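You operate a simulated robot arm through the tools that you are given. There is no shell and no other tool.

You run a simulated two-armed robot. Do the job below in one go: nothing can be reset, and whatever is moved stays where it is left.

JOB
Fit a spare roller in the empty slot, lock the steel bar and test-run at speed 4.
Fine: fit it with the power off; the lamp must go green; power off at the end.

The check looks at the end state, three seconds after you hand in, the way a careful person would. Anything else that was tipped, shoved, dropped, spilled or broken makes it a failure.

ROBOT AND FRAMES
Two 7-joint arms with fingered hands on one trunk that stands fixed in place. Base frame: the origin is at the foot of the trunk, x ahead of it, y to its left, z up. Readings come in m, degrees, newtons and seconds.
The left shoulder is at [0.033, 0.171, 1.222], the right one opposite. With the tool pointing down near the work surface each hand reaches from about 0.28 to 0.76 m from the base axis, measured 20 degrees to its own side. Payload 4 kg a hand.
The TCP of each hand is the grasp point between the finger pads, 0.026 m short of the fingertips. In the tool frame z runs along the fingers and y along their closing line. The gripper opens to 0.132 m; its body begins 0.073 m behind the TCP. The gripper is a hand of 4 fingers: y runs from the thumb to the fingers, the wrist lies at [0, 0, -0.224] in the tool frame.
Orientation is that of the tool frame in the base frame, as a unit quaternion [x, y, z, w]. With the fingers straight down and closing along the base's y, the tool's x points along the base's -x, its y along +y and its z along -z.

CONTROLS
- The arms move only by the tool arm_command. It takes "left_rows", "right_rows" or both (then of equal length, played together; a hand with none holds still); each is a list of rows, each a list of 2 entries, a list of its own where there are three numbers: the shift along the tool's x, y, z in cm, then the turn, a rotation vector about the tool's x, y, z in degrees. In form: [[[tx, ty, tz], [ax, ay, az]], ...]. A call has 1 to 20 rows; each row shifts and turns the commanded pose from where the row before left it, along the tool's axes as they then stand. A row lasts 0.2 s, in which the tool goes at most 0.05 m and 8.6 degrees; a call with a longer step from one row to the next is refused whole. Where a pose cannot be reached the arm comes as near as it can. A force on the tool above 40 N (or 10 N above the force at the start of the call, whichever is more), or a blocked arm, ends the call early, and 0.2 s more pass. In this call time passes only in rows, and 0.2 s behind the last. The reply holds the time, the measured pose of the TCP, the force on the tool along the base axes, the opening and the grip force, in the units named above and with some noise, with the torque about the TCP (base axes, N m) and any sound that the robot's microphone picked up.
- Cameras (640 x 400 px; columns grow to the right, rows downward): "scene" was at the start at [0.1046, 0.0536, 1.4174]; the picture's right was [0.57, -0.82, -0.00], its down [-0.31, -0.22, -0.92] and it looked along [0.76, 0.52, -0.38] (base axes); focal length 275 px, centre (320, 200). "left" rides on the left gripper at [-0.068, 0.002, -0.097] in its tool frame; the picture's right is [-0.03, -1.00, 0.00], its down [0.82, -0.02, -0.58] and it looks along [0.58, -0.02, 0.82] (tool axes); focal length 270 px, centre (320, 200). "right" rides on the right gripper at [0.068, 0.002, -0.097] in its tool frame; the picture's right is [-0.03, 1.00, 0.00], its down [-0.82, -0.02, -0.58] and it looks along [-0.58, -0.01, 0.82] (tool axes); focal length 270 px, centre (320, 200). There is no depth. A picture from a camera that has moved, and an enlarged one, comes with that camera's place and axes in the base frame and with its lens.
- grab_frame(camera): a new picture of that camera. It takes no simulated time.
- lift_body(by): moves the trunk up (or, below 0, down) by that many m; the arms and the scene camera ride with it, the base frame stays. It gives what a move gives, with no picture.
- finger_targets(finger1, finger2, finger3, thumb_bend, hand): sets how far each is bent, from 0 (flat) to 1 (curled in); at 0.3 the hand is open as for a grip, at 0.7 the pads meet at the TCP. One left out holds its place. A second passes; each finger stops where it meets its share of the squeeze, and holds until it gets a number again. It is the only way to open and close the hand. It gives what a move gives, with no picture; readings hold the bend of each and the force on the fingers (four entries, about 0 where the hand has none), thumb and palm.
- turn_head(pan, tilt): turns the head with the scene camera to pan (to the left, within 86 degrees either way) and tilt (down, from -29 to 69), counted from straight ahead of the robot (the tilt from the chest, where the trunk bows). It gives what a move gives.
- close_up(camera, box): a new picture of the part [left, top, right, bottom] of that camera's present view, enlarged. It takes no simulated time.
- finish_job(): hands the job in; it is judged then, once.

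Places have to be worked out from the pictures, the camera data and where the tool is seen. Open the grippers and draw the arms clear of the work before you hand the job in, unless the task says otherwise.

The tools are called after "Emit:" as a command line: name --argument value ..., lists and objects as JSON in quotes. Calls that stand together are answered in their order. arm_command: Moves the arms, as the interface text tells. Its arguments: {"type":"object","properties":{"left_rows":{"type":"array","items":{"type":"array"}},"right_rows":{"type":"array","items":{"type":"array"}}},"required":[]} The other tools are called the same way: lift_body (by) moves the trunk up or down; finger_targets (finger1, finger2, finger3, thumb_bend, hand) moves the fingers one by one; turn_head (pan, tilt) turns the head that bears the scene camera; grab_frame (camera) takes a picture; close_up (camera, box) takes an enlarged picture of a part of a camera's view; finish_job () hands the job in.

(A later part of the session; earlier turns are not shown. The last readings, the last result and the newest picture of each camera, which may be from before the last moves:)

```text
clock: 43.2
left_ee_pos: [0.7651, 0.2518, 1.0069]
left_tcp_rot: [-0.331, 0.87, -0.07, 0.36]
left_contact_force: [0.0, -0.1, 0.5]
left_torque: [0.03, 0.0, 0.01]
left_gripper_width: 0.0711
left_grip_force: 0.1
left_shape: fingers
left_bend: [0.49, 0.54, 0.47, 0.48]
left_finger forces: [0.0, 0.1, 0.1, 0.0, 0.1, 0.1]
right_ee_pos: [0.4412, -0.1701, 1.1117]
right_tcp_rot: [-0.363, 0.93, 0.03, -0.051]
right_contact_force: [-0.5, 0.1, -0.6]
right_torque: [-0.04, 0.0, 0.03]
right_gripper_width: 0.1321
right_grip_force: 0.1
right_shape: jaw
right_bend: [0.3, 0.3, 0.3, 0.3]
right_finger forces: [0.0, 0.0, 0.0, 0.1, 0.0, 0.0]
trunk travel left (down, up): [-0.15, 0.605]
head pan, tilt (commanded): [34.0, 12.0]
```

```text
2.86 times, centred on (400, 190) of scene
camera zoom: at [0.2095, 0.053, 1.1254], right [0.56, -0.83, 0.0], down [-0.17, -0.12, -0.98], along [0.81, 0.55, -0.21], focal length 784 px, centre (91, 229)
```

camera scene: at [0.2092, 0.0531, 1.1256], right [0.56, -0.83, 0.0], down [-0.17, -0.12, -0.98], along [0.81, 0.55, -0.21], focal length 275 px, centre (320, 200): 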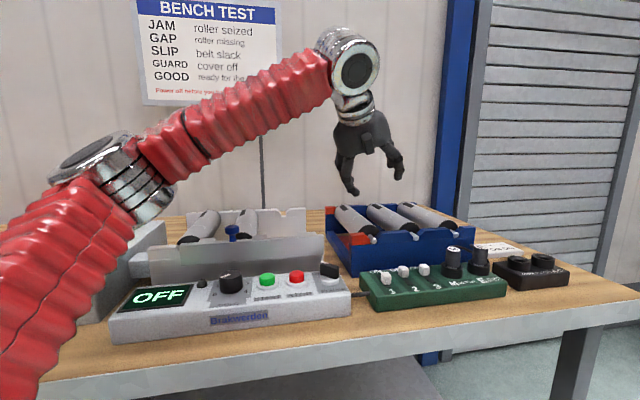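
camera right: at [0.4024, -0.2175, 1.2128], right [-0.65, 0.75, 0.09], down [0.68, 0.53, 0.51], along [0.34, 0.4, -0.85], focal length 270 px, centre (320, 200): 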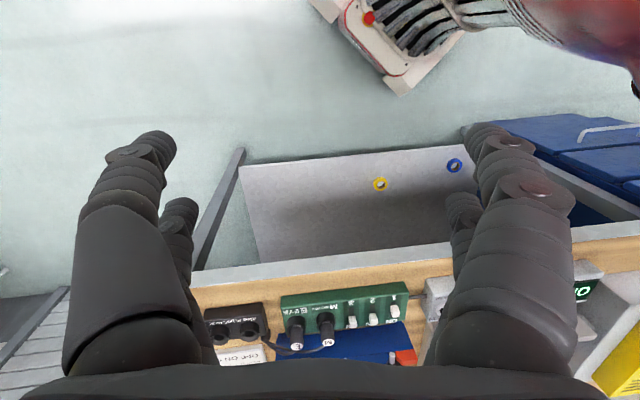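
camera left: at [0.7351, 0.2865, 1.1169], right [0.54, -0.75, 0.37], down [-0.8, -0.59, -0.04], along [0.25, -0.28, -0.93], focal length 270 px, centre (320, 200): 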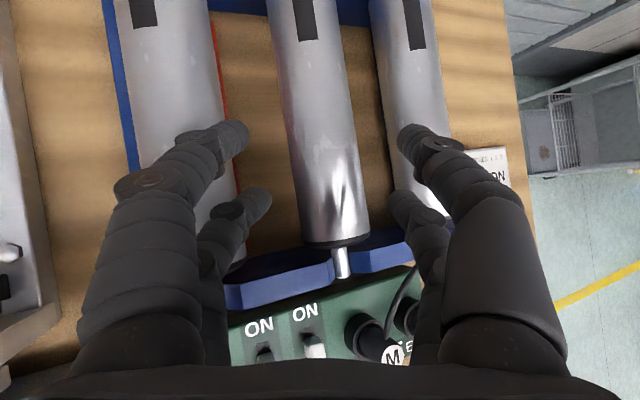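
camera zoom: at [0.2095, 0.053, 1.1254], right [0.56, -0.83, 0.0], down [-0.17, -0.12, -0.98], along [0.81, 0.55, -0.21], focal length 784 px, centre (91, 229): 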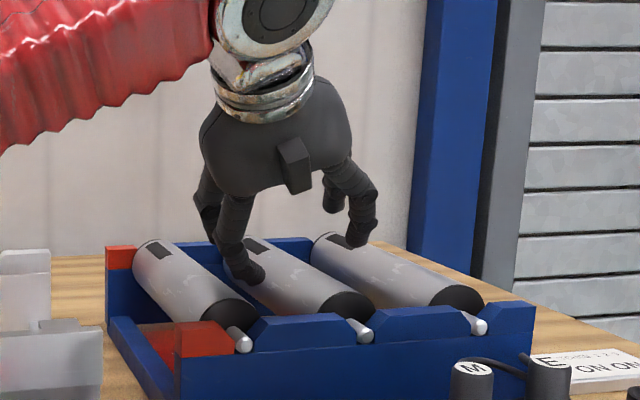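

Alignment looks right: the left digits head into the gap with a few millimetres on each side. I advance another 4 cm and check again.

Emit:
arm_command --left_rows '[[[0, 0, 1.0], [0, 0, 0]], [[0, 0, 1.0], [0, 0, 0]], [[0, 0, 1.0], [0, 0, 0]], [[0, 0, 1.0], [0, 0, 0]]]'

Emit:
close_up --camera "left" --box '[160, 80, 480, 280]'

Emit:
close_up --camera "scene" --box '[320, 140, 480, 260]'

```text
clock: 44.2
left_ee_pos: [0.7919, 0.2563, 0.9776]
left_tcp_rot: [-0.332, 0.87, -0.069, 0.359]
left_contact_force: [-0.5, -0.4, 0.4]
left_torque: [0.02, 0.01, 0.03]
left_gripper_width: 0.0707
left_grip_force: 0.5
left_shape: fingers
left_bend: [0.49, 0.54, 0.47, 0.48]
left_finger forces: [0.0, 0.5, 0.0, 0.0, 0.0, 0.0]
right_ee_pos: [0.4418, -0.1708, 1.1119]
right_tcp_rot: [-0.363, 0.93, 0.03, -0.051]
right_contact_force: [0.0, 0.4, 0.1]
right_torque: [-0.01, 0.02, 0.03]
right_gripper_width: 0.132
right_grip_force: 0.1
right_shape: jaw
right_bend: [0.3, 0.3, 0.3, 0.3]
right_finger forces: [0.0, 0.0, 0.0, 0.0, 0.1, 0.1]
trunk travel left (down, up): [-0.15, 0.605]
head pan, tilt (commanded): [34.0, 12.0]
```

```text
2.00 times, centred on (320, 180) of left
camera zoom: at [0.7618, 0.2904, 1.0882], right [0.54, -0.75, 0.37], down [-0.8, -0.59, -0.04], along [0.25, -0.28, -0.93], focal length 541 px, centre (320, 240)
```

zoom: 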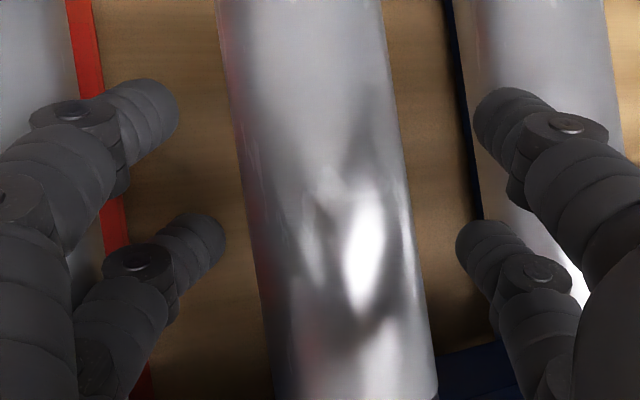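

```text
3.33 times, centred on (400, 200) of scene
camera zoom: at [0.2094, 0.053, 1.1255], right [0.56, -0.83, 0.0], down [-0.17, -0.12, -0.98], along [0.81, 0.55, -0.21], focal length 915 px, centre (53, 200)
```

zoom: 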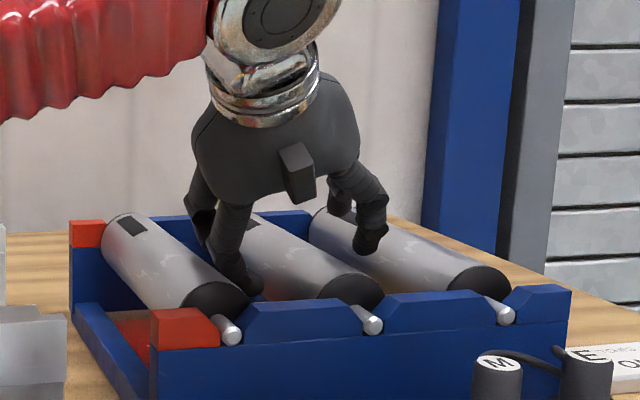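

Only a whisper of contact on finger2 (0.5 N), probably its knuckle brushing the neighbouring roller. I shift 1.5 mm right and advance the last 3.7 cm in small steps.

Emit:
arm_command --left_rows '[[[0, -0.15, 0.4], [0, 0, 0]], [[0, 0, 0.8], [0, 0, 0]], [[0, 0, 0.8], [0, 0, 0]]]'

Emit:
close_up --camera "left" --box '[160, 80, 480, 280]'

```text
clock: 45.0
left_ee_pos: [0.8056, 0.2589, 0.965]
left_tcp_rot: [-0.33, 0.87, -0.071, 0.359]
left_contact_force: [2.0, -3.4, 3.0]
left_torque: [0.08, 0.18, 0.14]
left_gripper_width: 0.0707
left_grip_force: 2.9
left_shape: fingers
left_bend: [0.49, 0.55, 0.47, 0.48]
left_finger forces: [0.0, 5.4, 0.1, 0.0, 0.0, 0.0]
right_ee_pos: [0.4422, -0.1711, 1.1116]
right_tcp_rot: [-0.362, 0.93, 0.031, -0.052]
right_contact_force: [0.5, -0.2, 0.1]
right_torque: [-0.02, -0.01, 0.02]
right_gripper_width: 0.1318
right_grip_force: 0.0
right_shape: jaw
right_bend: [0.3, 0.3, 0.3, 0.3]
right_finger forces: [0.0, 0.1, 0.0, 0.1, 0.0, 0.0]
trunk travel left (down, up): [-0.15, 0.605]
head pan, tilt (commanded): [34.0, 12.0]
```

```text
2.00 times, centred on (320, 180) of left
camera zoom: at [0.7757, 0.2929, 1.0747], right [0.54, -0.76, 0.37], down [-0.8, -0.59, -0.04], along [0.26, -0.28, -0.93], focal length 541 px, centre (320, 240)
```

zoom: 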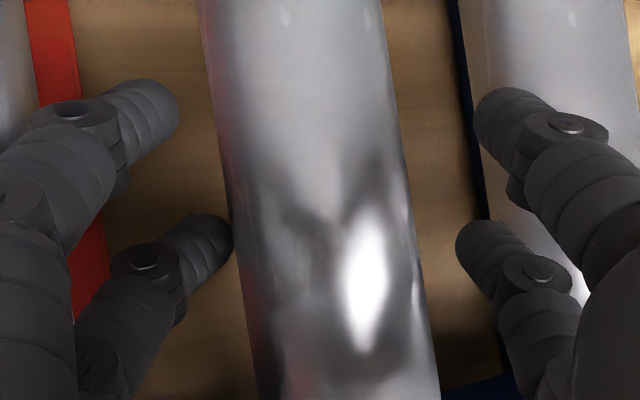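

Finger2's outer side is pressing on the neighbour (5 N, pushed right). I back off 1.5 cm, shift 3.5 mm to the right and advance again gently.

Emit:
arm_command --left_rows '[[[0, 0, -1.0], [0, 0, 0]], [[0, -0.35, -0.5], [0, 0, 0]]]'

Emit:
arm_command --left_rows '[[[0, 0, 0.5], [0, 0, 0]], [[0, 0, 0.5], [0, 0, 0]], [[0, 0, 0.5], [0, 0, 0]]]'

Emit:
close_up --camera "left" --box '[160, 80, 480, 280]'

```text
clock: 45.6
left_ee_pos: [0.7971, 0.255, 0.9749]
left_tcp_rot: [-0.332, 0.87, -0.069, 0.359]
left_contact_force: [-0.3, -0.2, -0.2]
left_torque: [0.0, 0.01, 0.01]
left_gripper_width: 0.0707
left_grip_force: 0.0
left_shape: fingers
left_bend: [0.49, 0.54, 0.47, 0.48]
left_finger forces: [0.1, 0.1, 0.1, 0.0, 0.1, 0.1]
right_ee_pos: [0.4428, -0.1707, 1.1112]
right_tcp_rot: [-0.362, 0.93, 0.03, -0.051]
right_contact_force: [0.5, 0.4, -0.2]
right_torque: [0.02, 0.0, 0.05]
right_gripper_width: 0.1319
right_grip_force: 0.0
right_shape: jaw
right_bend: [0.3, 0.3, 0.3, 0.3]
right_finger forces: [0.0, 0.0, 0.1, 0.0, 0.1, 0.0]
trunk travel left (down, up): [-0.15, 0.605]
head pan, tilt (commanded): [34.0, 12.0]
```

```text
clock: 46.4
left_ee_pos: [0.8033, 0.2588, 0.967]
left_tcp_rot: [-0.331, 0.87, -0.069, 0.359]
left_contact_force: [-0.1, 0.0, 0.1]
left_torque: [0.0, 0.01, -0.03]
left_gripper_width: 0.0708
left_grip_force: 0.4
left_shape: fingers
left_bend: [0.49, 0.54, 0.47, 0.48]
left_finger forces: [0.0, 0.6, 0.0, 0.1, 0.0, 0.0]
left hand out of reach, approached as far as the arm can: row 2
right_ee_pos: [0.442, -0.171, 1.1119]
right_tcp_rot: [-0.363, 0.93, 0.03, -0.052]
right_contact_force: [0.4, -0.7, 0.4]
right_torque: [0.01, -0.04, 0.0]
right_gripper_width: 0.1316
right_grip_force: 0.0
right_shape: jaw
right_bend: [0.3, 0.3, 0.3, 0.3]
right_finger forces: [0.0, 0.0, 0.0, 0.0, 0.1, 0.0]
trunk travel left (down, up): [-0.15, 0.605]
head pan, tilt (commanded): [34.0, 12.0]
```

```text
2.00 times, centred on (320, 180) of left
camera zoom: at [0.774, 0.2936, 1.078], right [0.54, -0.76, 0.37], down [-0.8, -0.59, -0.04], along [0.25, -0.28, -0.93], focal length 541 px, centre (320, 240)
```

zoom: 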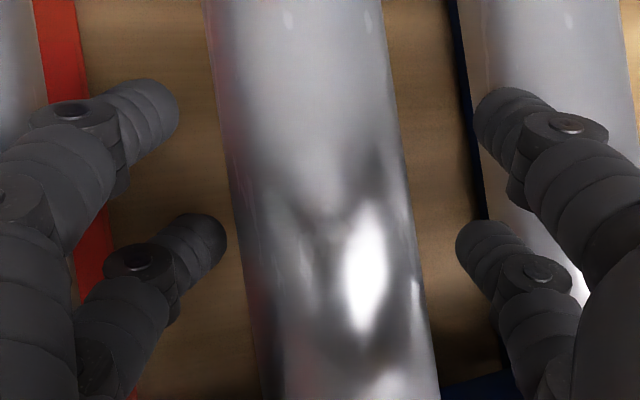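

I'm right at the reach boundary, so the hand slid slightly left. A little more tilt (4°) gives margin; then I move 7 mm right and 13 mm down toward the grasp.

Emit:
arm_command --left_rows '[[[0, -0.1, 0], [0, -4, 0]], [[0.34, -0.07, 0.2], [0, 0, 0]], [[0.34, -0.07, 0.2], [0, 0, 0]]]'

Emit:
close_up --camera "left" --box '[160, 80, 480, 280]'

```text
clock: 47.2
left_ee_pos: [0.8044, 0.2534, 0.9633]
left_tcp_rot: [-0.333, 0.856, -0.058, 0.391]
left_contact_force: [6.0, -0.7, 4.8]
left_torque: [0.16, 0.24, 0.0]
left_gripper_width: 0.0709
left_grip_force: 4.5
left_shape: fingers
left_bend: [0.49, 0.53, 0.47, 0.48]
left_finger forces: [0.0, 8.9, 0.0, 0.0, 0.0, 0.0]
right_ee_pos: [0.4429, -0.169, 1.1112]
right_tcp_rot: [-0.363, 0.93, 0.031, -0.052]
right_contact_force: [-0.8, -1.0, -0.5]
right_torque: [-0.03, 0.02, -0.03]
right_gripper_width: 0.1319
right_grip_force: 0.0
right_shape: jaw
right_bend: [0.3, 0.3, 0.3, 0.3]
right_finger forces: [0.1, 0.1, 0.1, 0.0, 0.0, 0.0]
trunk travel left (down, up): [-0.15, 0.605]
head pan, tilt (commanded): [34.0, 12.0]
```

```text
2.00 times, centred on (320, 180) of left
camera zoom: at [0.7669, 0.283, 1.0721], right [0.54, -0.76, 0.38], down [-0.78, -0.61, -0.11], along [0.31, -0.24, -0.92], focal length 541 px, centre (320, 240)
```

zoom: 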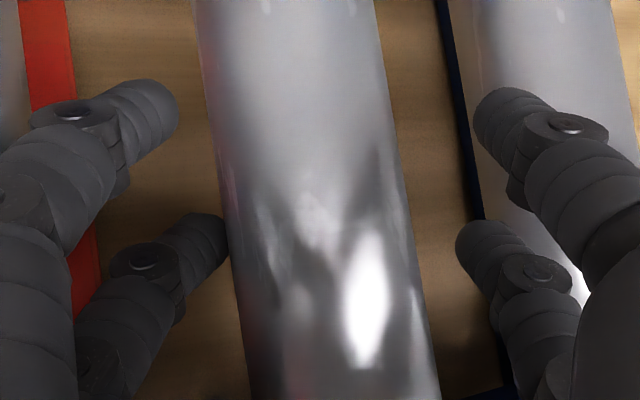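

The near-left knuckle is wedging against the neighbour roller. Before retrying with less roll and more yaw, I check the elbow's clearance to the bench in the scene view, and back the hand off along its axis.

Emit:
arm_command --left_rows '[[[0, 0, -2.0], [0, 0, 0]], [[0, 0, -3.0], [0, 0, 0]]]'

Emit:
grab_frame --camera "scene"

Emit:
grab_frame --camera "left"

```text
clock: 47.8
left_ee_pos: [0.7696, 0.2449, 0.9975]
left_tcp_rot: [-0.334, 0.857, -0.058, 0.389]
left_contact_force: [0.2, -0.4, -0.2]
left_torque: [0.0, 0.03, 0.02]
left_gripper_width: 0.0706
left_grip_force: 0.0
left_shape: fingers
left_bend: [0.49, 0.54, 0.47, 0.48]
left_finger forces: [0.0, 0.1, 0.0, 0.0, 0.0, 0.0]
right_ee_pos: [0.4421, -0.1711, 1.1123]
right_tcp_rot: [-0.364, 0.93, 0.028, -0.051]
right_contact_force: [0.2, -0.3, -0.1]
right_torque: [-0.04, -0.02, -0.03]
right_gripper_width: 0.1316
right_grip_force: 0.1
right_shape: jaw
right_bend: [0.3, 0.3, 0.3, 0.3]
right_finger forces: [0.0, 0.1, 0.0, 0.0, 0.1, 0.0]
trunk travel left (down, up): [-0.15, 0.605]
head pan, tilt (commanded): [34.0, 12.0]
```

```text
taken
camera scene: at [0.209, 0.053, 1.1256], right [0.56, -0.83, 0.0], down [-0.17, -0.12, -0.98], along [0.81, 0.55, -0.21], focal length 275 px, centre (320, 200)
```

scene: 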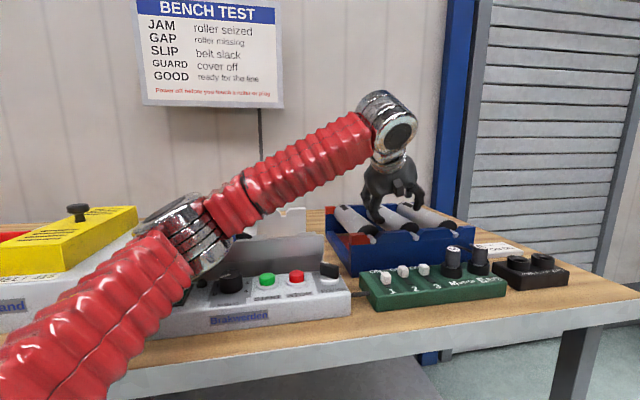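

```text
taken
camera left: at [0.7317, 0.2731, 1.1069], right [0.54, -0.75, 0.37], down [-0.78, -0.61, -0.11], along [0.31, -0.23, -0.92], focal length 270 px, centre (320, 200)
```

left: 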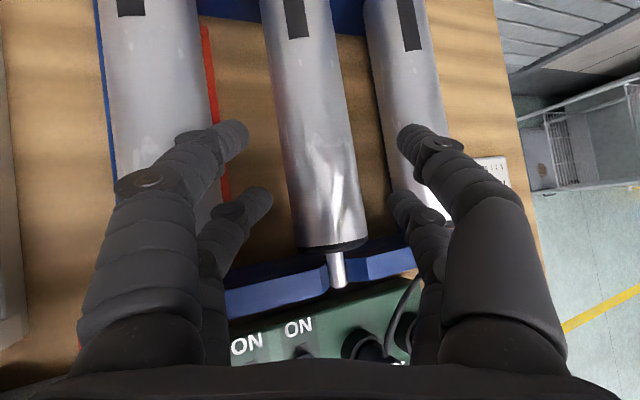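

The elbow clears the panel, and rotating the hand about its own finger axis trades roll for yaw skew without changing reach, which widens the passage for the left digits. I apply +13° about tool z and +3° about tool x here, with adapted finger openings.

Emit:
arm_command --left_rows '[[[0, 0, -1.0], [0, 0, 6.5]], [[0, 0, -1.0], [0, 0, 6.5]], [[0, 0, 0], [3, 0, 0]]]'

Emit:
finger_targets --hand "left" --finger1 0.45 --finger2 0.57 --finger3 0.46 --thumb_bend 0.53

Emit:
grab_frame --camera "left"

Emit:
close_up --camera "left" --box '[160, 20, 480, 220]'

```text
clock: 48.6
left_ee_pos: [0.7553, 0.2401, 1.0111]
left_tcp_rot: [-0.224, 0.888, -0.036, 0.4]
left_contact_force: [0.2, 0.9, 0.4]
left_torque: [0.02, -0.01, 0.02]
left_gripper_width: 0.0708
left_grip_force: 0.0
left_shape: fingers
left_bend: [0.49, 0.54, 0.47, 0.48]
left_finger forces: [0.0, 0.0, 0.0, 0.0, 0.0, 0.0]
right_ee_pos: [0.4428, -0.1707, 1.1104]
right_tcp_rot: [-0.364, 0.93, 0.03, -0.052]
right_contact_force: [0.3, 0.0, 0.1]
right_torque: [-0.01, 0.0, -0.01]
right_gripper_width: 0.1319
right_grip_force: 0.2
right_shape: jaw
right_bend: [0.3, 0.3, 0.3, 0.3]
right_finger forces: [0.0, 0.0, 0.0, 0.0, 0.1, 0.0]
trunk travel left (down, up): [-0.15, 0.605]
head pan, tilt (commanded): [34.0, 12.0]
```

```text
clock: 49.6
left_ee_pos: [0.7551, 0.2412, 1.0112]
left_tcp_rot: [-0.224, 0.888, -0.036, 0.4]
left_contact_force: [-0.2, 0.4, -1.2]
left_torque: [-0.02, -0.01, 0.03]
left_gripper_width: 0.069
left_grip_force: 0.1
left_shape: fingers
left_bend: [0.45, 0.56, 0.46, 0.53]
left_finger forces: [0.0, 0.0, 0.0, 0.0, 0.0, 0.0]
right_ee_pos: [0.442, -0.171, 1.1128]
right_tcp_rot: [-0.363, 0.93, 0.03, -0.051]
right_contact_force: [-0.1, 0.3, -0.9]
right_torque: [-0.04, -0.02, -0.03]
right_gripper_width: 0.132
right_grip_force: 0.0
right_shape: jaw
right_bend: [0.3, 0.3, 0.3, 0.3]
right_finger forces: [0.0, 0.1, 0.0, 0.1, 0.0, 0.0]
trunk travel left (down, up): [-0.15, 0.605]
head pan, tilt (commanded): [34.0, 12.0]
```

```text
taken
camera left: at [0.7243, 0.2619, 1.1243], right [0.38, -0.89, 0.26], down [-0.89, -0.43, -0.17], along [0.26, -0.17, -0.95], focal length 270 px, centre (320, 200)
```

left: 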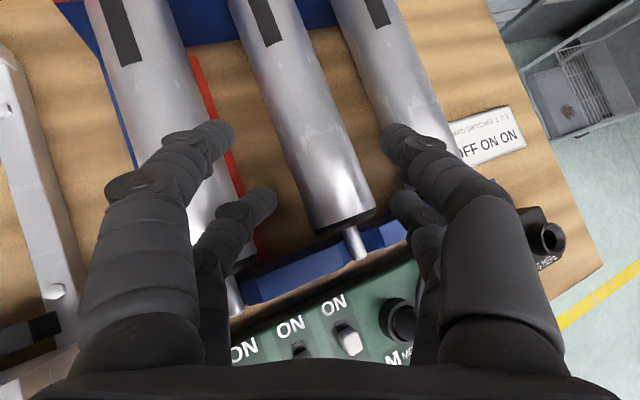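

```text
2.00 times, centred on (320, 120) of left
camera zoom: at [0.7243, 0.2619, 1.1243], right [0.38, -0.89, 0.26], down [-0.89, -0.43, -0.17], along [0.26, -0.17, -0.95], focal length 541 px, centre (320, 360)
```

zoom: 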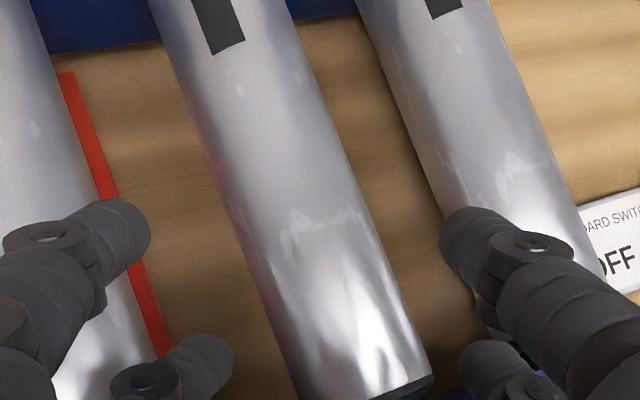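

Roller axis is ~9 mm left of the approach line now; I want it ~4 mm left. I shift 5 mm left and advance 6 cm along the tool axis.

Emit:
arm_command --left_rows '[[[0, 0.5, 1.0], [0, 0, 0]], [[0, 0, 1.5], [0, 0, 0]], [[0, 0, 1.5], [0, 0, 0]], [[0, 0, 1.0], [0, 0, 0]], [[0, 0, 1.0], [0, 0, 0]]]'

Emit:
close_up --camera "left" --box '[160, 60, 480, 260]'

Emit:
grab_frame --camera "scene"

```text
clock: 50.8
left_ee_pos: [0.7983, 0.2529, 0.968]
left_tcp_rot: [-0.225, 0.888, -0.036, 0.398]
left_contact_force: [-0.2, -0.4, -0.3]
left_torque: [-0.03, 0.01, -0.01]
left_gripper_width: 0.0692
left_grip_force: 0.0
left_shape: fingers
left_bend: [0.45, 0.56, 0.46, 0.53]
left_finger forces: [0.0, 0.0, 0.1, 0.1, 0.0, 0.0]
right_ee_pos: [0.4415, -0.1704, 1.1109]
right_tcp_rot: [-0.362, 0.93, 0.031, -0.051]
right_contact_force: [0.1, 0.9, 0.2]
right_torque: [-0.02, 0.03, -0.02]
right_gripper_width: 0.132
right_grip_force: 0.0
right_shape: jaw
right_bend: [0.3, 0.3, 0.3, 0.3]
right_finger forces: [0.1, 0.1, 0.0, 0.0, 0.0, 0.0]
trunk travel left (down, up): [-0.15, 0.605]
head pan, tilt (commanded): [34.0, 12.0]
```

```text
2.00 times, centred on (320, 160) of left
camera zoom: at [0.7671, 0.2736, 1.0814], right [0.38, -0.89, 0.26], down [-0.89, -0.43, -0.17], along [0.26, -0.17, -0.95], focal length 541 px, centre (320, 280)
```

zoom: 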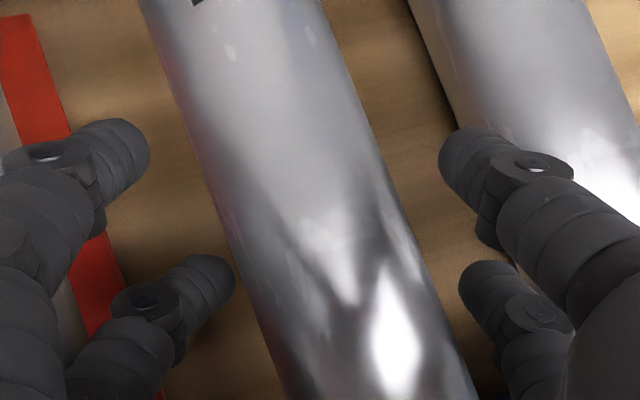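

```text
taken
camera scene: at [0.2095, 0.053, 1.1254], right [0.56, -0.83, 0.0], down [-0.17, -0.12, -0.98], along [0.81, 0.55, -0.21], focal length 275 px, centre (320, 200)
```

scene: 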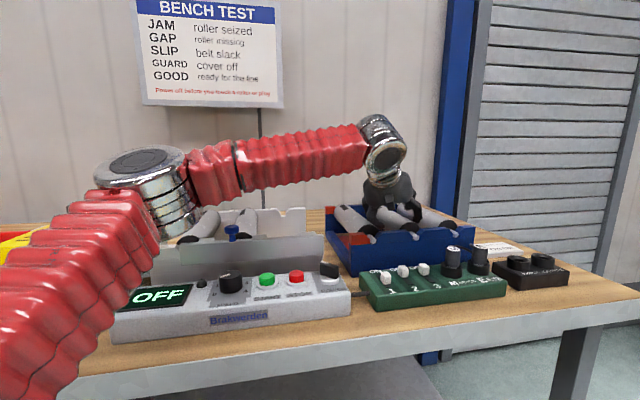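

No contact, roller axis 4 mm left of centre and 3.4 cm ahead of the TCP – as planned. I advance the remaining 2.8 cm slowly.

Emit:
arm_command --left_rows '[[[0, 0, 0.7], [0, 0, 0]], [[0, 0, 0.7], [0, 0, 0]], [[0, 0, 0.7], [0, 0, 0]], [[0, 0, 0.7], [0, 0, 0]]]'

Emit:
close_up --camera "left" --box '[160, 60, 480, 260]'

Emit:
close_up --camera "scene" --box '[320, 150, 480, 260]'

```text
clock: 51.8
left_ee_pos: [0.8177, 0.2564, 0.948]
left_tcp_rot: [-0.224, 0.888, -0.036, 0.399]
left_contact_force: [2.7, -3.4, -0.8]
left_torque: [0.0, 0.07, 0.1]
left_gripper_width: 0.0691
left_grip_force: 4.3
left_shape: fingers
left_bend: [0.45, 0.55, 0.46, 0.53]
left_finger forces: [0.1, 7.9, 0.1, 0.0, 0.0, 0.0]
right_ee_pos: [0.4422, -0.17, 1.1117]
right_tcp_rot: [-0.363, 0.93, 0.03, -0.051]
right_contact_force: [-0.4, 0.6, 0.5]
right_torque: [-0.01, -0.03, 0.01]
right_gripper_width: 0.1319
right_grip_force: 0.1
right_shape: jaw
right_bend: [0.3, 0.3, 0.3, 0.3]
right_finger forces: [0.0, 0.0, 0.1, 0.0, 0.1, 0.0]
trunk travel left (down, up): [-0.15, 0.605]
head pan, tilt (commanded): [34.0, 12.0]
```

```text
2.00 times, centred on (320, 160) of left
camera zoom: at [0.7873, 0.2772, 1.0612], right [0.38, -0.89, 0.26], down [-0.89, -0.43, -0.17], along [0.26, -0.17, -0.95], focal length 541 px, centre (320, 280)
```

zoom: 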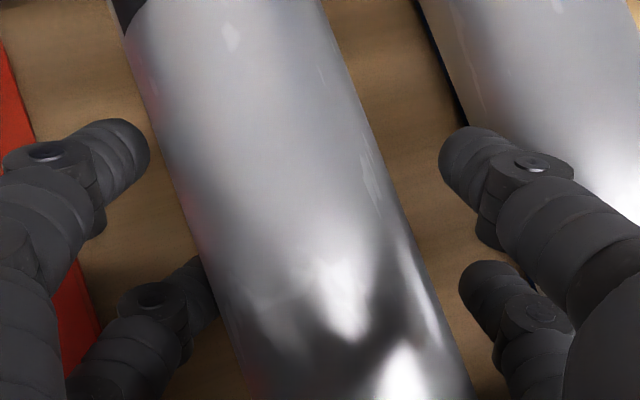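

```text
3.64 times, centred on (400, 205) of scene
camera zoom: at [0.2098, 0.0526, 1.1253], right [0.56, -0.83, 0.0], down [-0.17, -0.12, -0.98], along [0.81, 0.55, -0.21], focal length 998 px, centre (29, 182)
```

zoom: 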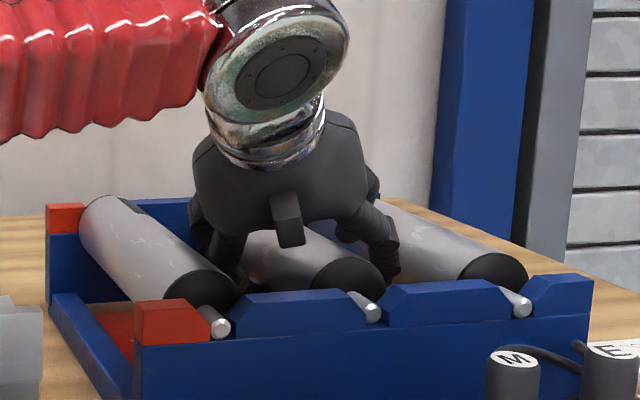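

TCP is at the roller axis now; finger2's outer side brushes the neighbour lightly. I shift 3 mm right to free it and then close the digits on the roller.

Emit:
arm_command --left_rows '[[[0, -0.3, 0], [0, 0, 0]]]'

```text
clock: 52.2
left_ee_pos: [0.8179, 0.254, 0.9489]
left_tcp_rot: [-0.226, 0.888, -0.035, 0.399]
left_contact_force: [-1.1, 1.4, -1.2]
left_torque: [0.0, 0.04, 0.01]
left_gripper_width: 0.0688
left_grip_force: 0.4
left_shape: fingers
left_bend: [0.45, 0.55, 0.46, 0.53]
left_finger forces: [0.0, 1.4, 0.0, 0.0, 0.0, 0.0]
right_ee_pos: [0.4417, -0.1709, 1.1111]
right_tcp_rot: [-0.364, 0.93, 0.03, -0.051]
right_contact_force: [0.9, 0.1, -0.1]
right_torque: [0.01, -0.02, 0.03]
right_gripper_width: 0.132
right_grip_force: 0.0
right_shape: jaw
right_bend: [0.3, 0.3, 0.3, 0.3]
right_finger forces: [0.0, 0.0, 0.0, 0.0, 0.0, 0.1]
trunk travel left (down, up): [-0.15, 0.605]
head pan, tilt (commanded): [34.0, 12.0]
```

Contact fell to 1.4 N. Now I close all digits; each stops at its share of the squeeze.

Emit:
finger_targets --hand "left" --finger1 0.7 --finger2 0.75 --finger3 0.7 --thumb_bend 0.75

Emit:
close_up --camera "left" --box '[160, 60, 480, 260]'

Emit:
close_up --camera "scene" --box '[320, 150, 480, 260]'

```text
clock: 53.2
left_ee_pos: [0.8191, 0.2546, 0.9487]
left_tcp_rot: [-0.225, 0.888, -0.035, 0.4]
left_contact_force: [-1.1, 2.1, -0.7]
left_torque: [-0.09, 0.12, 0.42]
left_gripper_width: 0.0477
left_grip_force: 21.9
left_shape: fingers
left_bend: [0.48, 0.56, 0.6, 0.67]
left_finger forces: [11.0, 13.0, 7.8, 0.0, 12.3, 0.0]
right_ee_pos: [0.4417, -0.1693, 1.1102]
right_tcp_rot: [-0.363, 0.93, 0.031, -0.051]
right_contact_force: [0.4, 0.5, -0.7]
right_torque: [0.02, 0.01, 0.01]
right_gripper_width: 0.1319
right_grip_force: 0.0
right_shape: jaw
right_bend: [0.3, 0.3, 0.3, 0.3]
right_finger forces: [0.1, 0.0, 0.0, 0.0, 0.0, 0.0]
trunk travel left (down, up): [-0.15, 0.605]
head pan, tilt (commanded): [34.0, 12.0]
```

```text
2.00 times, centred on (320, 160) of left
camera zoom: at [0.7878, 0.2752, 1.0623], right [0.38, -0.89, 0.26], down [-0.89, -0.43, -0.17], along [0.26, -0.17, -0.95], focal length 541 px, centre (320, 280)
```

zoom: 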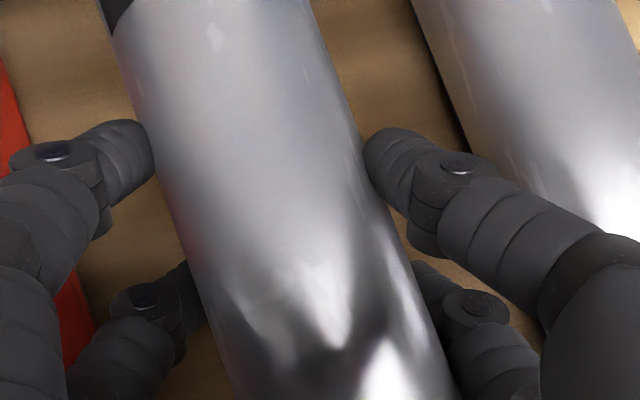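

```text
3.64 times, centred on (400, 205) of scene
camera zoom: at [0.2097, 0.0534, 1.1254], right [0.56, -0.83, 0.0], down [-0.17, -0.12, -0.98], along [0.81, 0.55, -0.21], focal length 998 px, centre (29, 182)
```

zoom: 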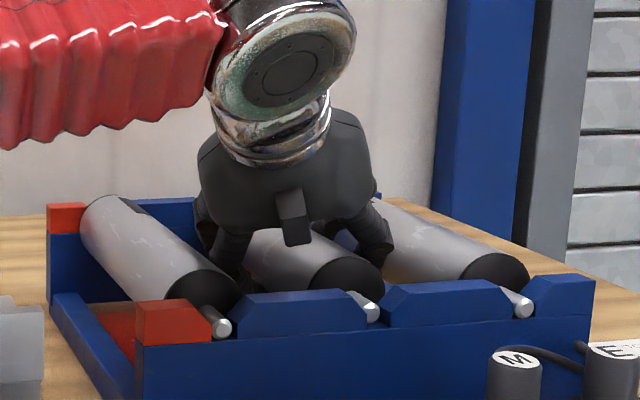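

All four digits hold the roller (8–13 N each, width 4.8 cm = the roller diameter). I lift it 1 cm straight up and check.

Emit:
arm_command --left_rows '[[[-0.35, -0.12, -0.34], [0, 0, 0]], [[-0.35, -0.12, -0.34], [0, 0, 0]]]'

Emit:
close_up --camera "scene" --box '[320, 150, 480, 260]'

Emit:
grab_frame --camera "left"

```text
clock: 53.8
left_ee_pos: [0.8183, 0.2533, 0.9605]
left_tcp_rot: [-0.223, 0.888, -0.038, 0.4]
left_contact_force: [-0.5, 0.1, -3.4]
left_torque: [-0.05, 0.06, 0.09]
left_gripper_width: 0.0474
left_grip_force: 19.8
left_shape: fingers
left_bend: [0.48, 0.56, 0.61, 0.68]
left_finger forces: [8.2, 12.6, 6.4, 0.1, 13.0, 0.0]
right_ee_pos: [0.4421, -0.1694, 1.1112]
right_tcp_rot: [-0.364, 0.929, 0.03, -0.052]
right_contact_force: [-0.8, -0.2, 0.0]
right_torque: [-0.01, -0.01, -0.02]
right_gripper_width: 0.1317
right_grip_force: 0.0
right_shape: jaw
right_bend: [0.3, 0.3, 0.3, 0.3]
right_finger forces: [0.0, 0.0, 0.0, 0.0, 0.0, 0.0]
trunk travel left (down, up): [-0.15, 0.605]
head pan, tilt (commanded): [34.0, 12.0]
```

```text
3.64 times, centred on (400, 205) of scene
camera zoom: at [0.2098, 0.0532, 1.1254], right [0.56, -0.83, 0.0], down [-0.17, -0.12, -0.98], along [0.81, 0.55, -0.21], focal length 998 px, centre (29, 182)
```

zoom: 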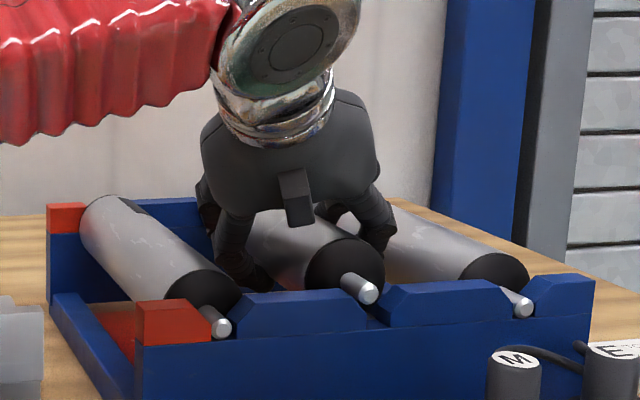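

```text
taken
camera left: at [0.7882, 0.2739, 1.0732], right [0.38, -0.89, 0.26], down [-0.89, -0.43, -0.17], along [0.26, -0.17, -0.95], focal length 270 px, centre (320, 200)
```

left: 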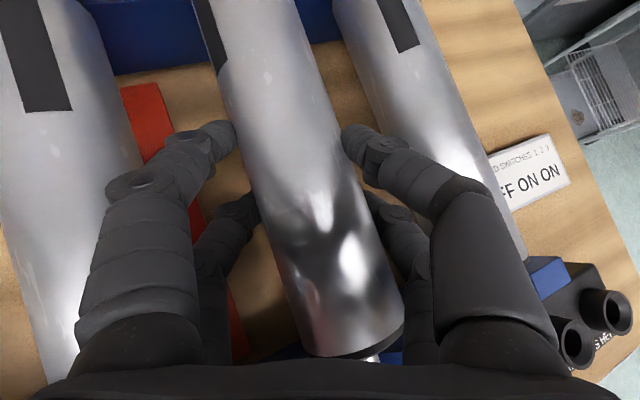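

The roller is free of its notches (about 0.35 kg) and held firmly. I continue up 3.6 cm with a slight leftward drift to stay in reach and clear the rack walls.

Emit:
arm_command --left_rows '[[[-0.79, 0.07, -0.98], [0, 0, 0]], [[-0.79, 0.07, -0.98], [0, 0, 0]], [[-0.79, 0.07, -0.98], [0, 0, 0]]]'

Emit:
close_up --camera "scene" --box '[320, 130, 480, 260]'

Emit:
grab_frame --camera "left"

```text
clock: 54.6
left_ee_pos: [0.812, 0.2628, 0.9965]
left_tcp_rot: [-0.225, 0.888, -0.037, 0.399]
left_contact_force: [-0.1, -0.2, -4.5]
left_torque: [-0.09, 0.12, -0.05]
left_gripper_width: 0.0445
left_grip_force: 19.1
left_shape: fingers
left_bend: [0.48, 0.56, 0.63, 0.68]
left_finger forces: [7.0, 13.4, 5.3, 0.0, 13.1, 0.0]
right_ee_pos: [0.4414, -0.1705, 1.1119]
right_tcp_rot: [-0.362, 0.93, 0.031, -0.051]
right_contact_force: [-0.4, -1.2, 0.8]
right_torque: [-0.01, 0.03, 0.02]
right_gripper_width: 0.1317
right_grip_force: 0.0
right_shape: jaw
right_bend: [0.3, 0.3, 0.3, 0.3]
right_finger forces: [0.0, 0.0, 0.1, 0.0, 0.0, 0.0]
trunk travel left (down, up): [-0.15, 0.605]
head pan, tilt (commanded): [34.0, 12.0]
```

```text
3.08 times, centred on (400, 195) of scene
camera zoom: at [0.2095, 0.053, 1.1255], right [0.56, -0.83, 0.0], down [-0.17, -0.12, -0.98], along [0.81, 0.55, -0.21], focal length 845 px, centre (74, 215)
```

zoom: 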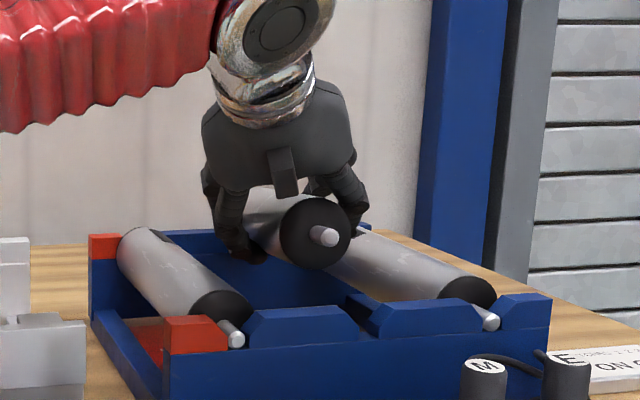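

```text
taken
camera left: at [0.7796, 0.2837, 1.1096], right [0.38, -0.89, 0.26], down [-0.89, -0.43, -0.17], along [0.26, -0.17, -0.95], focal length 270 px, centre (320, 200)
```

left: 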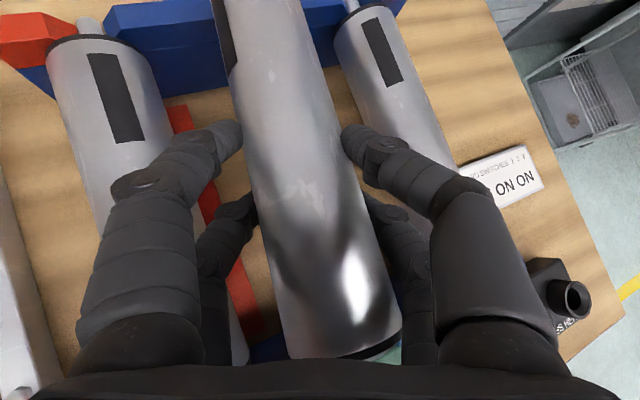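

The roller is clear of the rack walls. I zoom in to judge how it sits in the hand (any droop or twist) before carrying it.

Emit:
close_up --camera "left" --box '[180, 0, 460, 175]'

Emit:
close_up --camera "left" --box '[180, 200, 460, 375]'

Emit:
turn_head --pan 20 --tilt 12

Emit:
grab_frame --camera "scene"

```text
2.29 times, centred on (320, 88) of left
camera zoom: at [0.7796, 0.2837, 1.1096], right [0.38, -0.89, 0.26], down [-0.89, -0.43, -0.17], along [0.26, -0.17, -0.95], focal length 618 px, centre (320, 457)
```

zoom: 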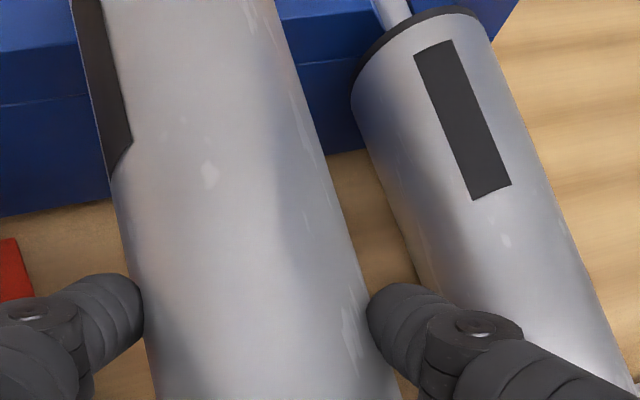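

```text
2.29 times, centred on (320, 288) of left
camera zoom: at [0.7796, 0.2837, 1.1096], right [0.38, -0.89, 0.26], down [-0.89, -0.43, -0.17], along [0.26, -0.17, -0.95], focal length 618 px, centre (320, 0)
```

zoom: 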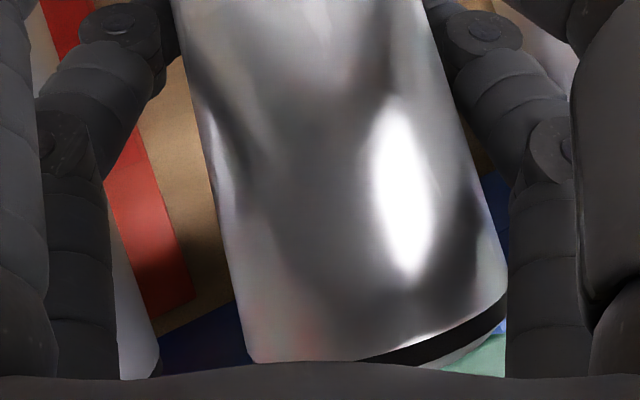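

```text
clock: 55.3
left_ee_pos: [0.8107, 0.2622, 0.9959]
left_tcp_rot: [-0.223, 0.888, -0.037, 0.4]
left_contact_force: [0.5, 0.0, -3.9]
left_torque: [-0.11, 0.11, 0.02]
left_gripper_width: 0.0449
left_grip_force: 19.7
left_shape: fingers
left_bend: [0.48, 0.56, 0.63, 0.68]
left_finger forces: [6.9, 13.4, 5.3, 0.1, 13.1, 0.1]
right_ee_pos: [0.4431, -0.1694, 1.1104]
right_tcp_rot: [-0.363, 0.93, 0.03, -0.051]
right_contact_force: [-0.2, 0.4, 0.2]
right_torque: [0.0, 0.02, 0.01]
right_gripper_width: 0.1319
right_grip_force: 0.1
right_shape: jaw
right_bend: [0.3, 0.3, 0.3, 0.3]
right_finger forces: [0.0, 0.0, 0.1, 0.0, 0.1, 0.0]
trunk travel left (down, up): [-0.15, 0.605]
head pan, tilt (commanded): [20.0, 12.0]
```

```text
taken
camera scene: at [0.2201, 0.033, 1.1254], right [0.34, -0.94, 0.0], down [-0.2, -0.07, -0.98], along [0.92, 0.34, -0.21], focal length 275 px, centre (320, 200)
```

scene: 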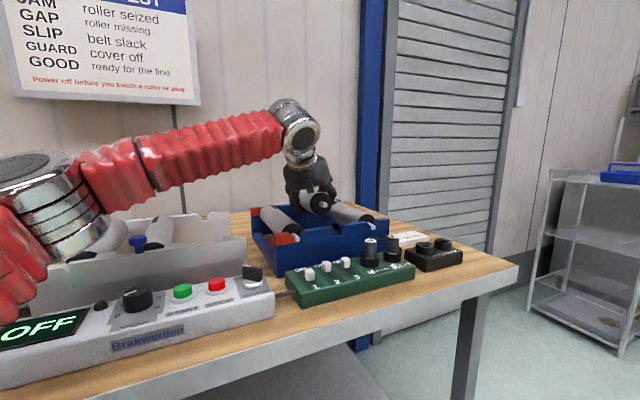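

The roller has settled about 8° yawed and ~8° drooped at its far end in the grip, but holds steadily; I'll correct with the hand orientation over the frame. First I carry it up and left, away from the rack.

Emit:
arm_command --left_rows '[[[-0.98, 1.09, -1.85], [0, 0, 0]], [[-0.98, 1.09, -1.85], [0, 0, 0]], [[-0.98, 1.09, -1.85], [0, 0, 0]], [[-0.8, 2.2, -1.6], [0, 0, 0]], [[-0.8, 2.2, -1.6], [0, 0, 0]]]'

Emit:
grab_frame --camera "left"

Emit:
turn_head --pan 45 --tilt 5

Emit:
grab_frame --camera "scene"

```text
clock: 56.5
left_ee_pos: [0.7444, 0.3395, 1.069]
left_tcp_rot: [-0.224, 0.888, -0.036, 0.399]
left_contact_force: [0.3, -0.8, -2.8]
left_torque: [-0.13, 0.12, -0.01]
left_gripper_width: 0.0446
left_grip_force: 18.9
left_shape: fingers
left_bend: [0.48, 0.56, 0.63, 0.68]
left_finger forces: [6.7, 13.3, 5.2, 0.0, 13.0, 0.1]
right_ee_pos: [0.4417, -0.1695, 1.1121]
right_tcp_rot: [-0.364, 0.93, 0.03, -0.051]
right_contact_force: [-0.8, 0.0, -0.6]
right_torque: [0.0, 0.0, -0.01]
right_gripper_width: 0.1319
right_grip_force: 0.1
right_shape: jaw
right_bend: [0.3, 0.3, 0.3, 0.3]
right_finger forces: [0.0, 0.0, 0.0, 0.0, 0.0, 0.0]
trunk travel left (down, up): [-0.15, 0.605]
head pan, tilt (commanded): [20.0, 12.0]
```

```text
taken
camera left: at [0.7132, 0.3604, 1.1827], right [0.38, -0.89, 0.26], down [-0.89, -0.43, -0.17], along [0.26, -0.17, -0.95], focal length 270 px, centre (320, 200)
```

left: 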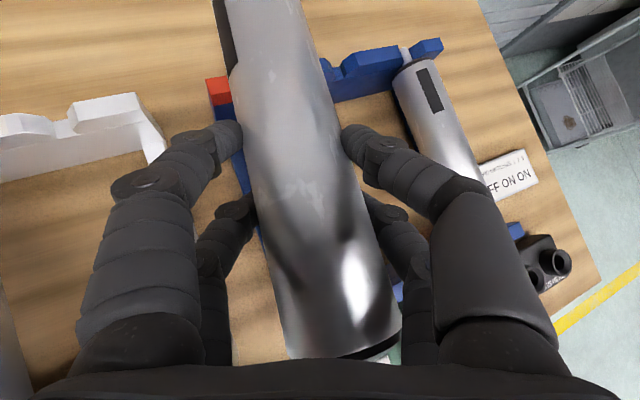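

```text
clock: 57.4
left_ee_pos: [0.745, 0.3396, 1.0685]
left_tcp_rot: [-0.225, 0.888, -0.036, 0.399]
left_contact_force: [-0.6, -0.2, -3.6]
left_torque: [-0.07, 0.12, -0.02]
left_gripper_width: 0.0445
left_grip_force: 18.8
left_shape: fingers
left_bend: [0.48, 0.56, 0.63, 0.68]
left_finger forces: [6.7, 13.1, 5.2, 0.0, 13.0, 0.0]
right_ee_pos: [0.4419, -0.1705, 1.1113]
right_tcp_rot: [-0.363, 0.93, 0.031, -0.052]
right_contact_force: [0.2, 0.9, -0.2]
right_torque: [-0.04, 0.01, -0.01]
right_gripper_width: 0.132
right_grip_force: 0.0
right_shape: jaw
right_bend: [0.3, 0.3, 0.3, 0.3]
right_finger forces: [0.0, 0.0, 0.0, 0.0, 0.0, 0.0]
trunk travel left (down, up): [-0.15, 0.605]
head pan, tilt (commanded): [45.0, 5.0]
```

```text
taken
camera scene: at [0.1974, 0.066, 1.1367], right [0.71, -0.71, 0.0], down [-0.06, -0.06, -1.0], along [0.7, 0.7, -0.09], focal length 275 px, centre (320, 200)
```

scene: 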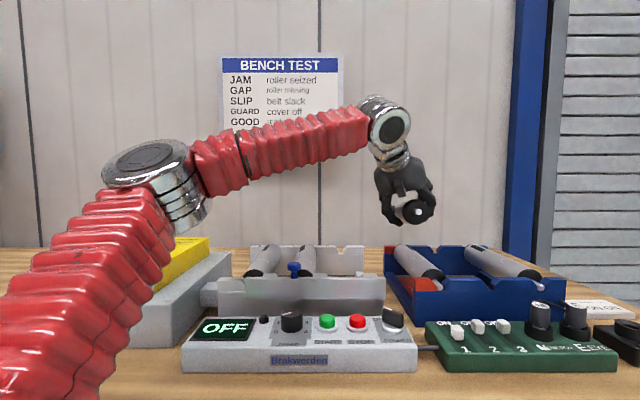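

The roller is safely above the bench at u≈0.287. Before placing, I zoom on the frame to get wall heights, the slot‑3 notch and the bar tabs.

Emit:
close_up --camera "scene" --box '[200, 230, 400, 330]'

Emit:
close_up --camera "scene" --box '[350, 80, 470, 240]'

```text
3.20 times, centred on (300, 280) of scene
camera zoom: at [0.1974, 0.066, 1.1367], right [0.71, -0.71, 0.0], down [-0.06, -0.06, -1.0], along [0.7, 0.7, -0.09], focal length 879 px, centre (384, -56)
```

zoom: 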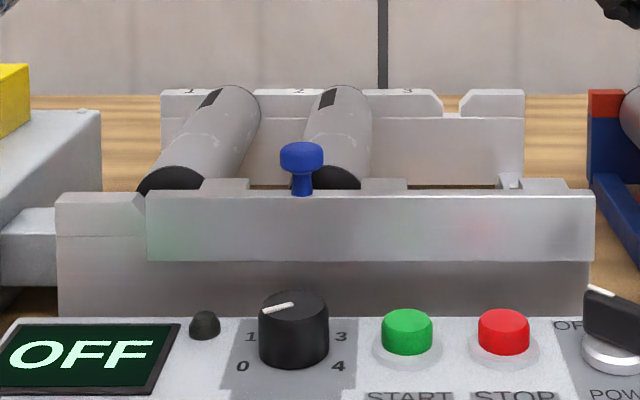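

```text
2.50 times, centred on (410, 160) of scene
camera zoom: at [0.1974, 0.066, 1.1367], right [0.71, -0.71, 0.0], down [-0.06, -0.06, -1.0], along [0.7, 0.7, -0.09], focal length 686 px, centre (95, 300)
```

zoom: 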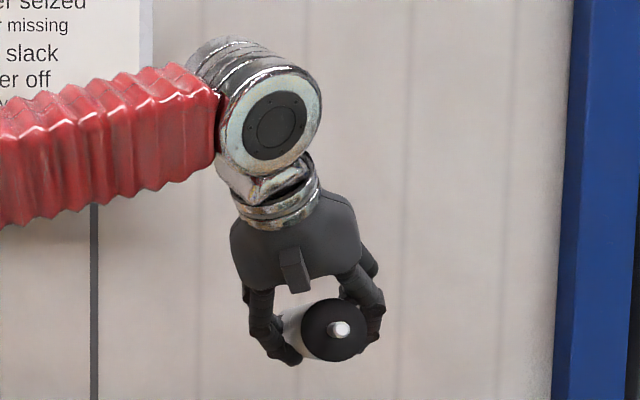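

The frame measures: slot 3 at u≈0.149, notch bottoms ~0.932, near wall/bar tops ~0.957–0.968; tabs sit 3.2 cm right of the slots. The held roller is yawed ~8° and droops ~9°. I move over slot 3 and rotate the hand to level and align the roller.

Emit:
arm_command --left_rows '[[[0.45, 3.73, -1.8], [0, 0, 0]], [[0.45, 3.73, -1.8], [0, 0, 0]], [[0.45, 3.73, -1.8], [0, 0, 0]], [[0, 0, 0], [-5.55, -1.95, -5.42]], [[0, 0, 0], [-0.04, -4.22, 1.55]], [[0, 0, 0], [-0.04, -4.22, 1.55]]]'

Emit:
grab_frame --camera "scene"

Emit:
close_up --camera "scene" --box '[280, 130, 440, 290]'

Emit:
grab_frame --camera "left"

```text
clock: 58.8
left_ee_pos: [0.6563, 0.4287, 1.0659]
left_tcp_rot: [-0.261, 0.846, 0.024, 0.464]
left_contact_force: [-0.5, 0.8, -4.7]
left_torque: [-0.1, 0.12, 0.0]
left_gripper_width: 0.0444
left_grip_force: 19.0
left_shape: fingers
left_bend: [0.48, 0.56, 0.63, 0.68]
left_finger forces: [6.6, 13.0, 4.9, 0.0, 13.0, 0.0]
right_ee_pos: [0.4421, -0.1699, 1.1125]
right_tcp_rot: [-0.362, 0.93, 0.031, -0.052]
right_contact_force: [0.2, 0.1, 0.2]
right_torque: [-0.01, 0.01, -0.03]
right_gripper_width: 0.1318
right_grip_force: 0.0
right_shape: jaw
right_bend: [0.3, 0.3, 0.3, 0.3]
right_finger forces: [0.1, 0.0, 0.0, 0.1, 0.1, 0.0]
trunk travel left (down, up): [-0.15, 0.605]
head pan, tilt (commanded): [45.0, 5.0]
```

```text
taken
camera scene: at [0.1972, 0.0664, 1.1367], right [0.71, -0.71, 0.0], down [-0.06, -0.06, -1.0], along [0.7, 0.7, -0.09], focal length 275 px, centre (320, 200)
```

scene: 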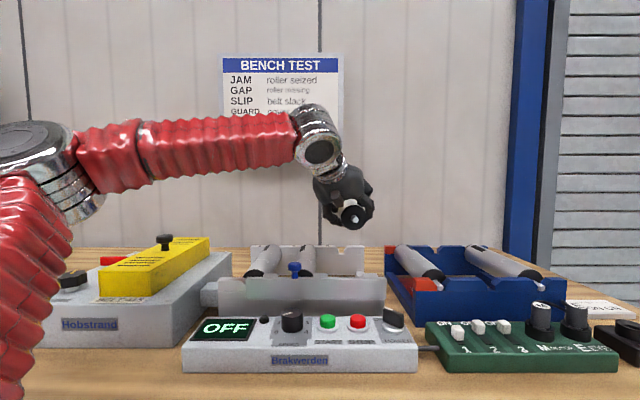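

```text
2.50 times, centred on (360, 210) of scene
camera zoom: at [0.1972, 0.0664, 1.1367], right [0.71, -0.71, 0.0], down [-0.06, -0.06, -1.0], along [0.7, 0.7, -0.09], focal length 686 px, centre (220, 175)
```

zoom: 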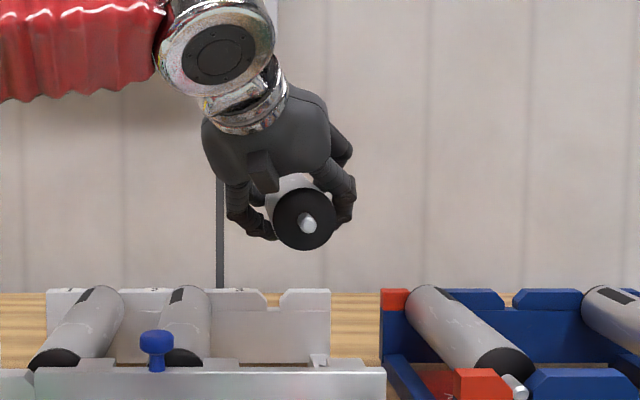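

```text
taken
camera left: at [0.6103, 0.4327, 1.176], right [0.48, -0.85, 0.22], down [-0.79, -0.53, -0.32], along [0.39, -0.02, -0.92], focal length 270 px, centre (320, 200)
```

left: 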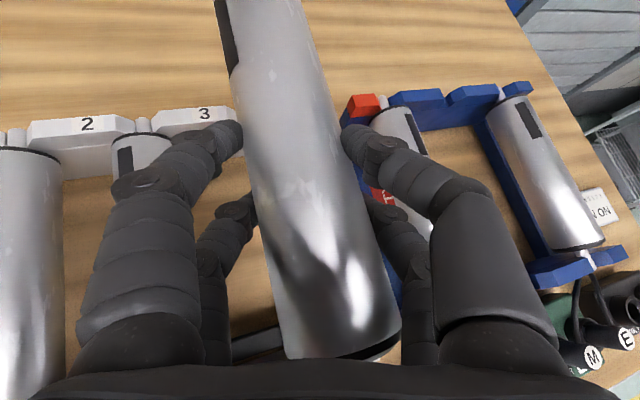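

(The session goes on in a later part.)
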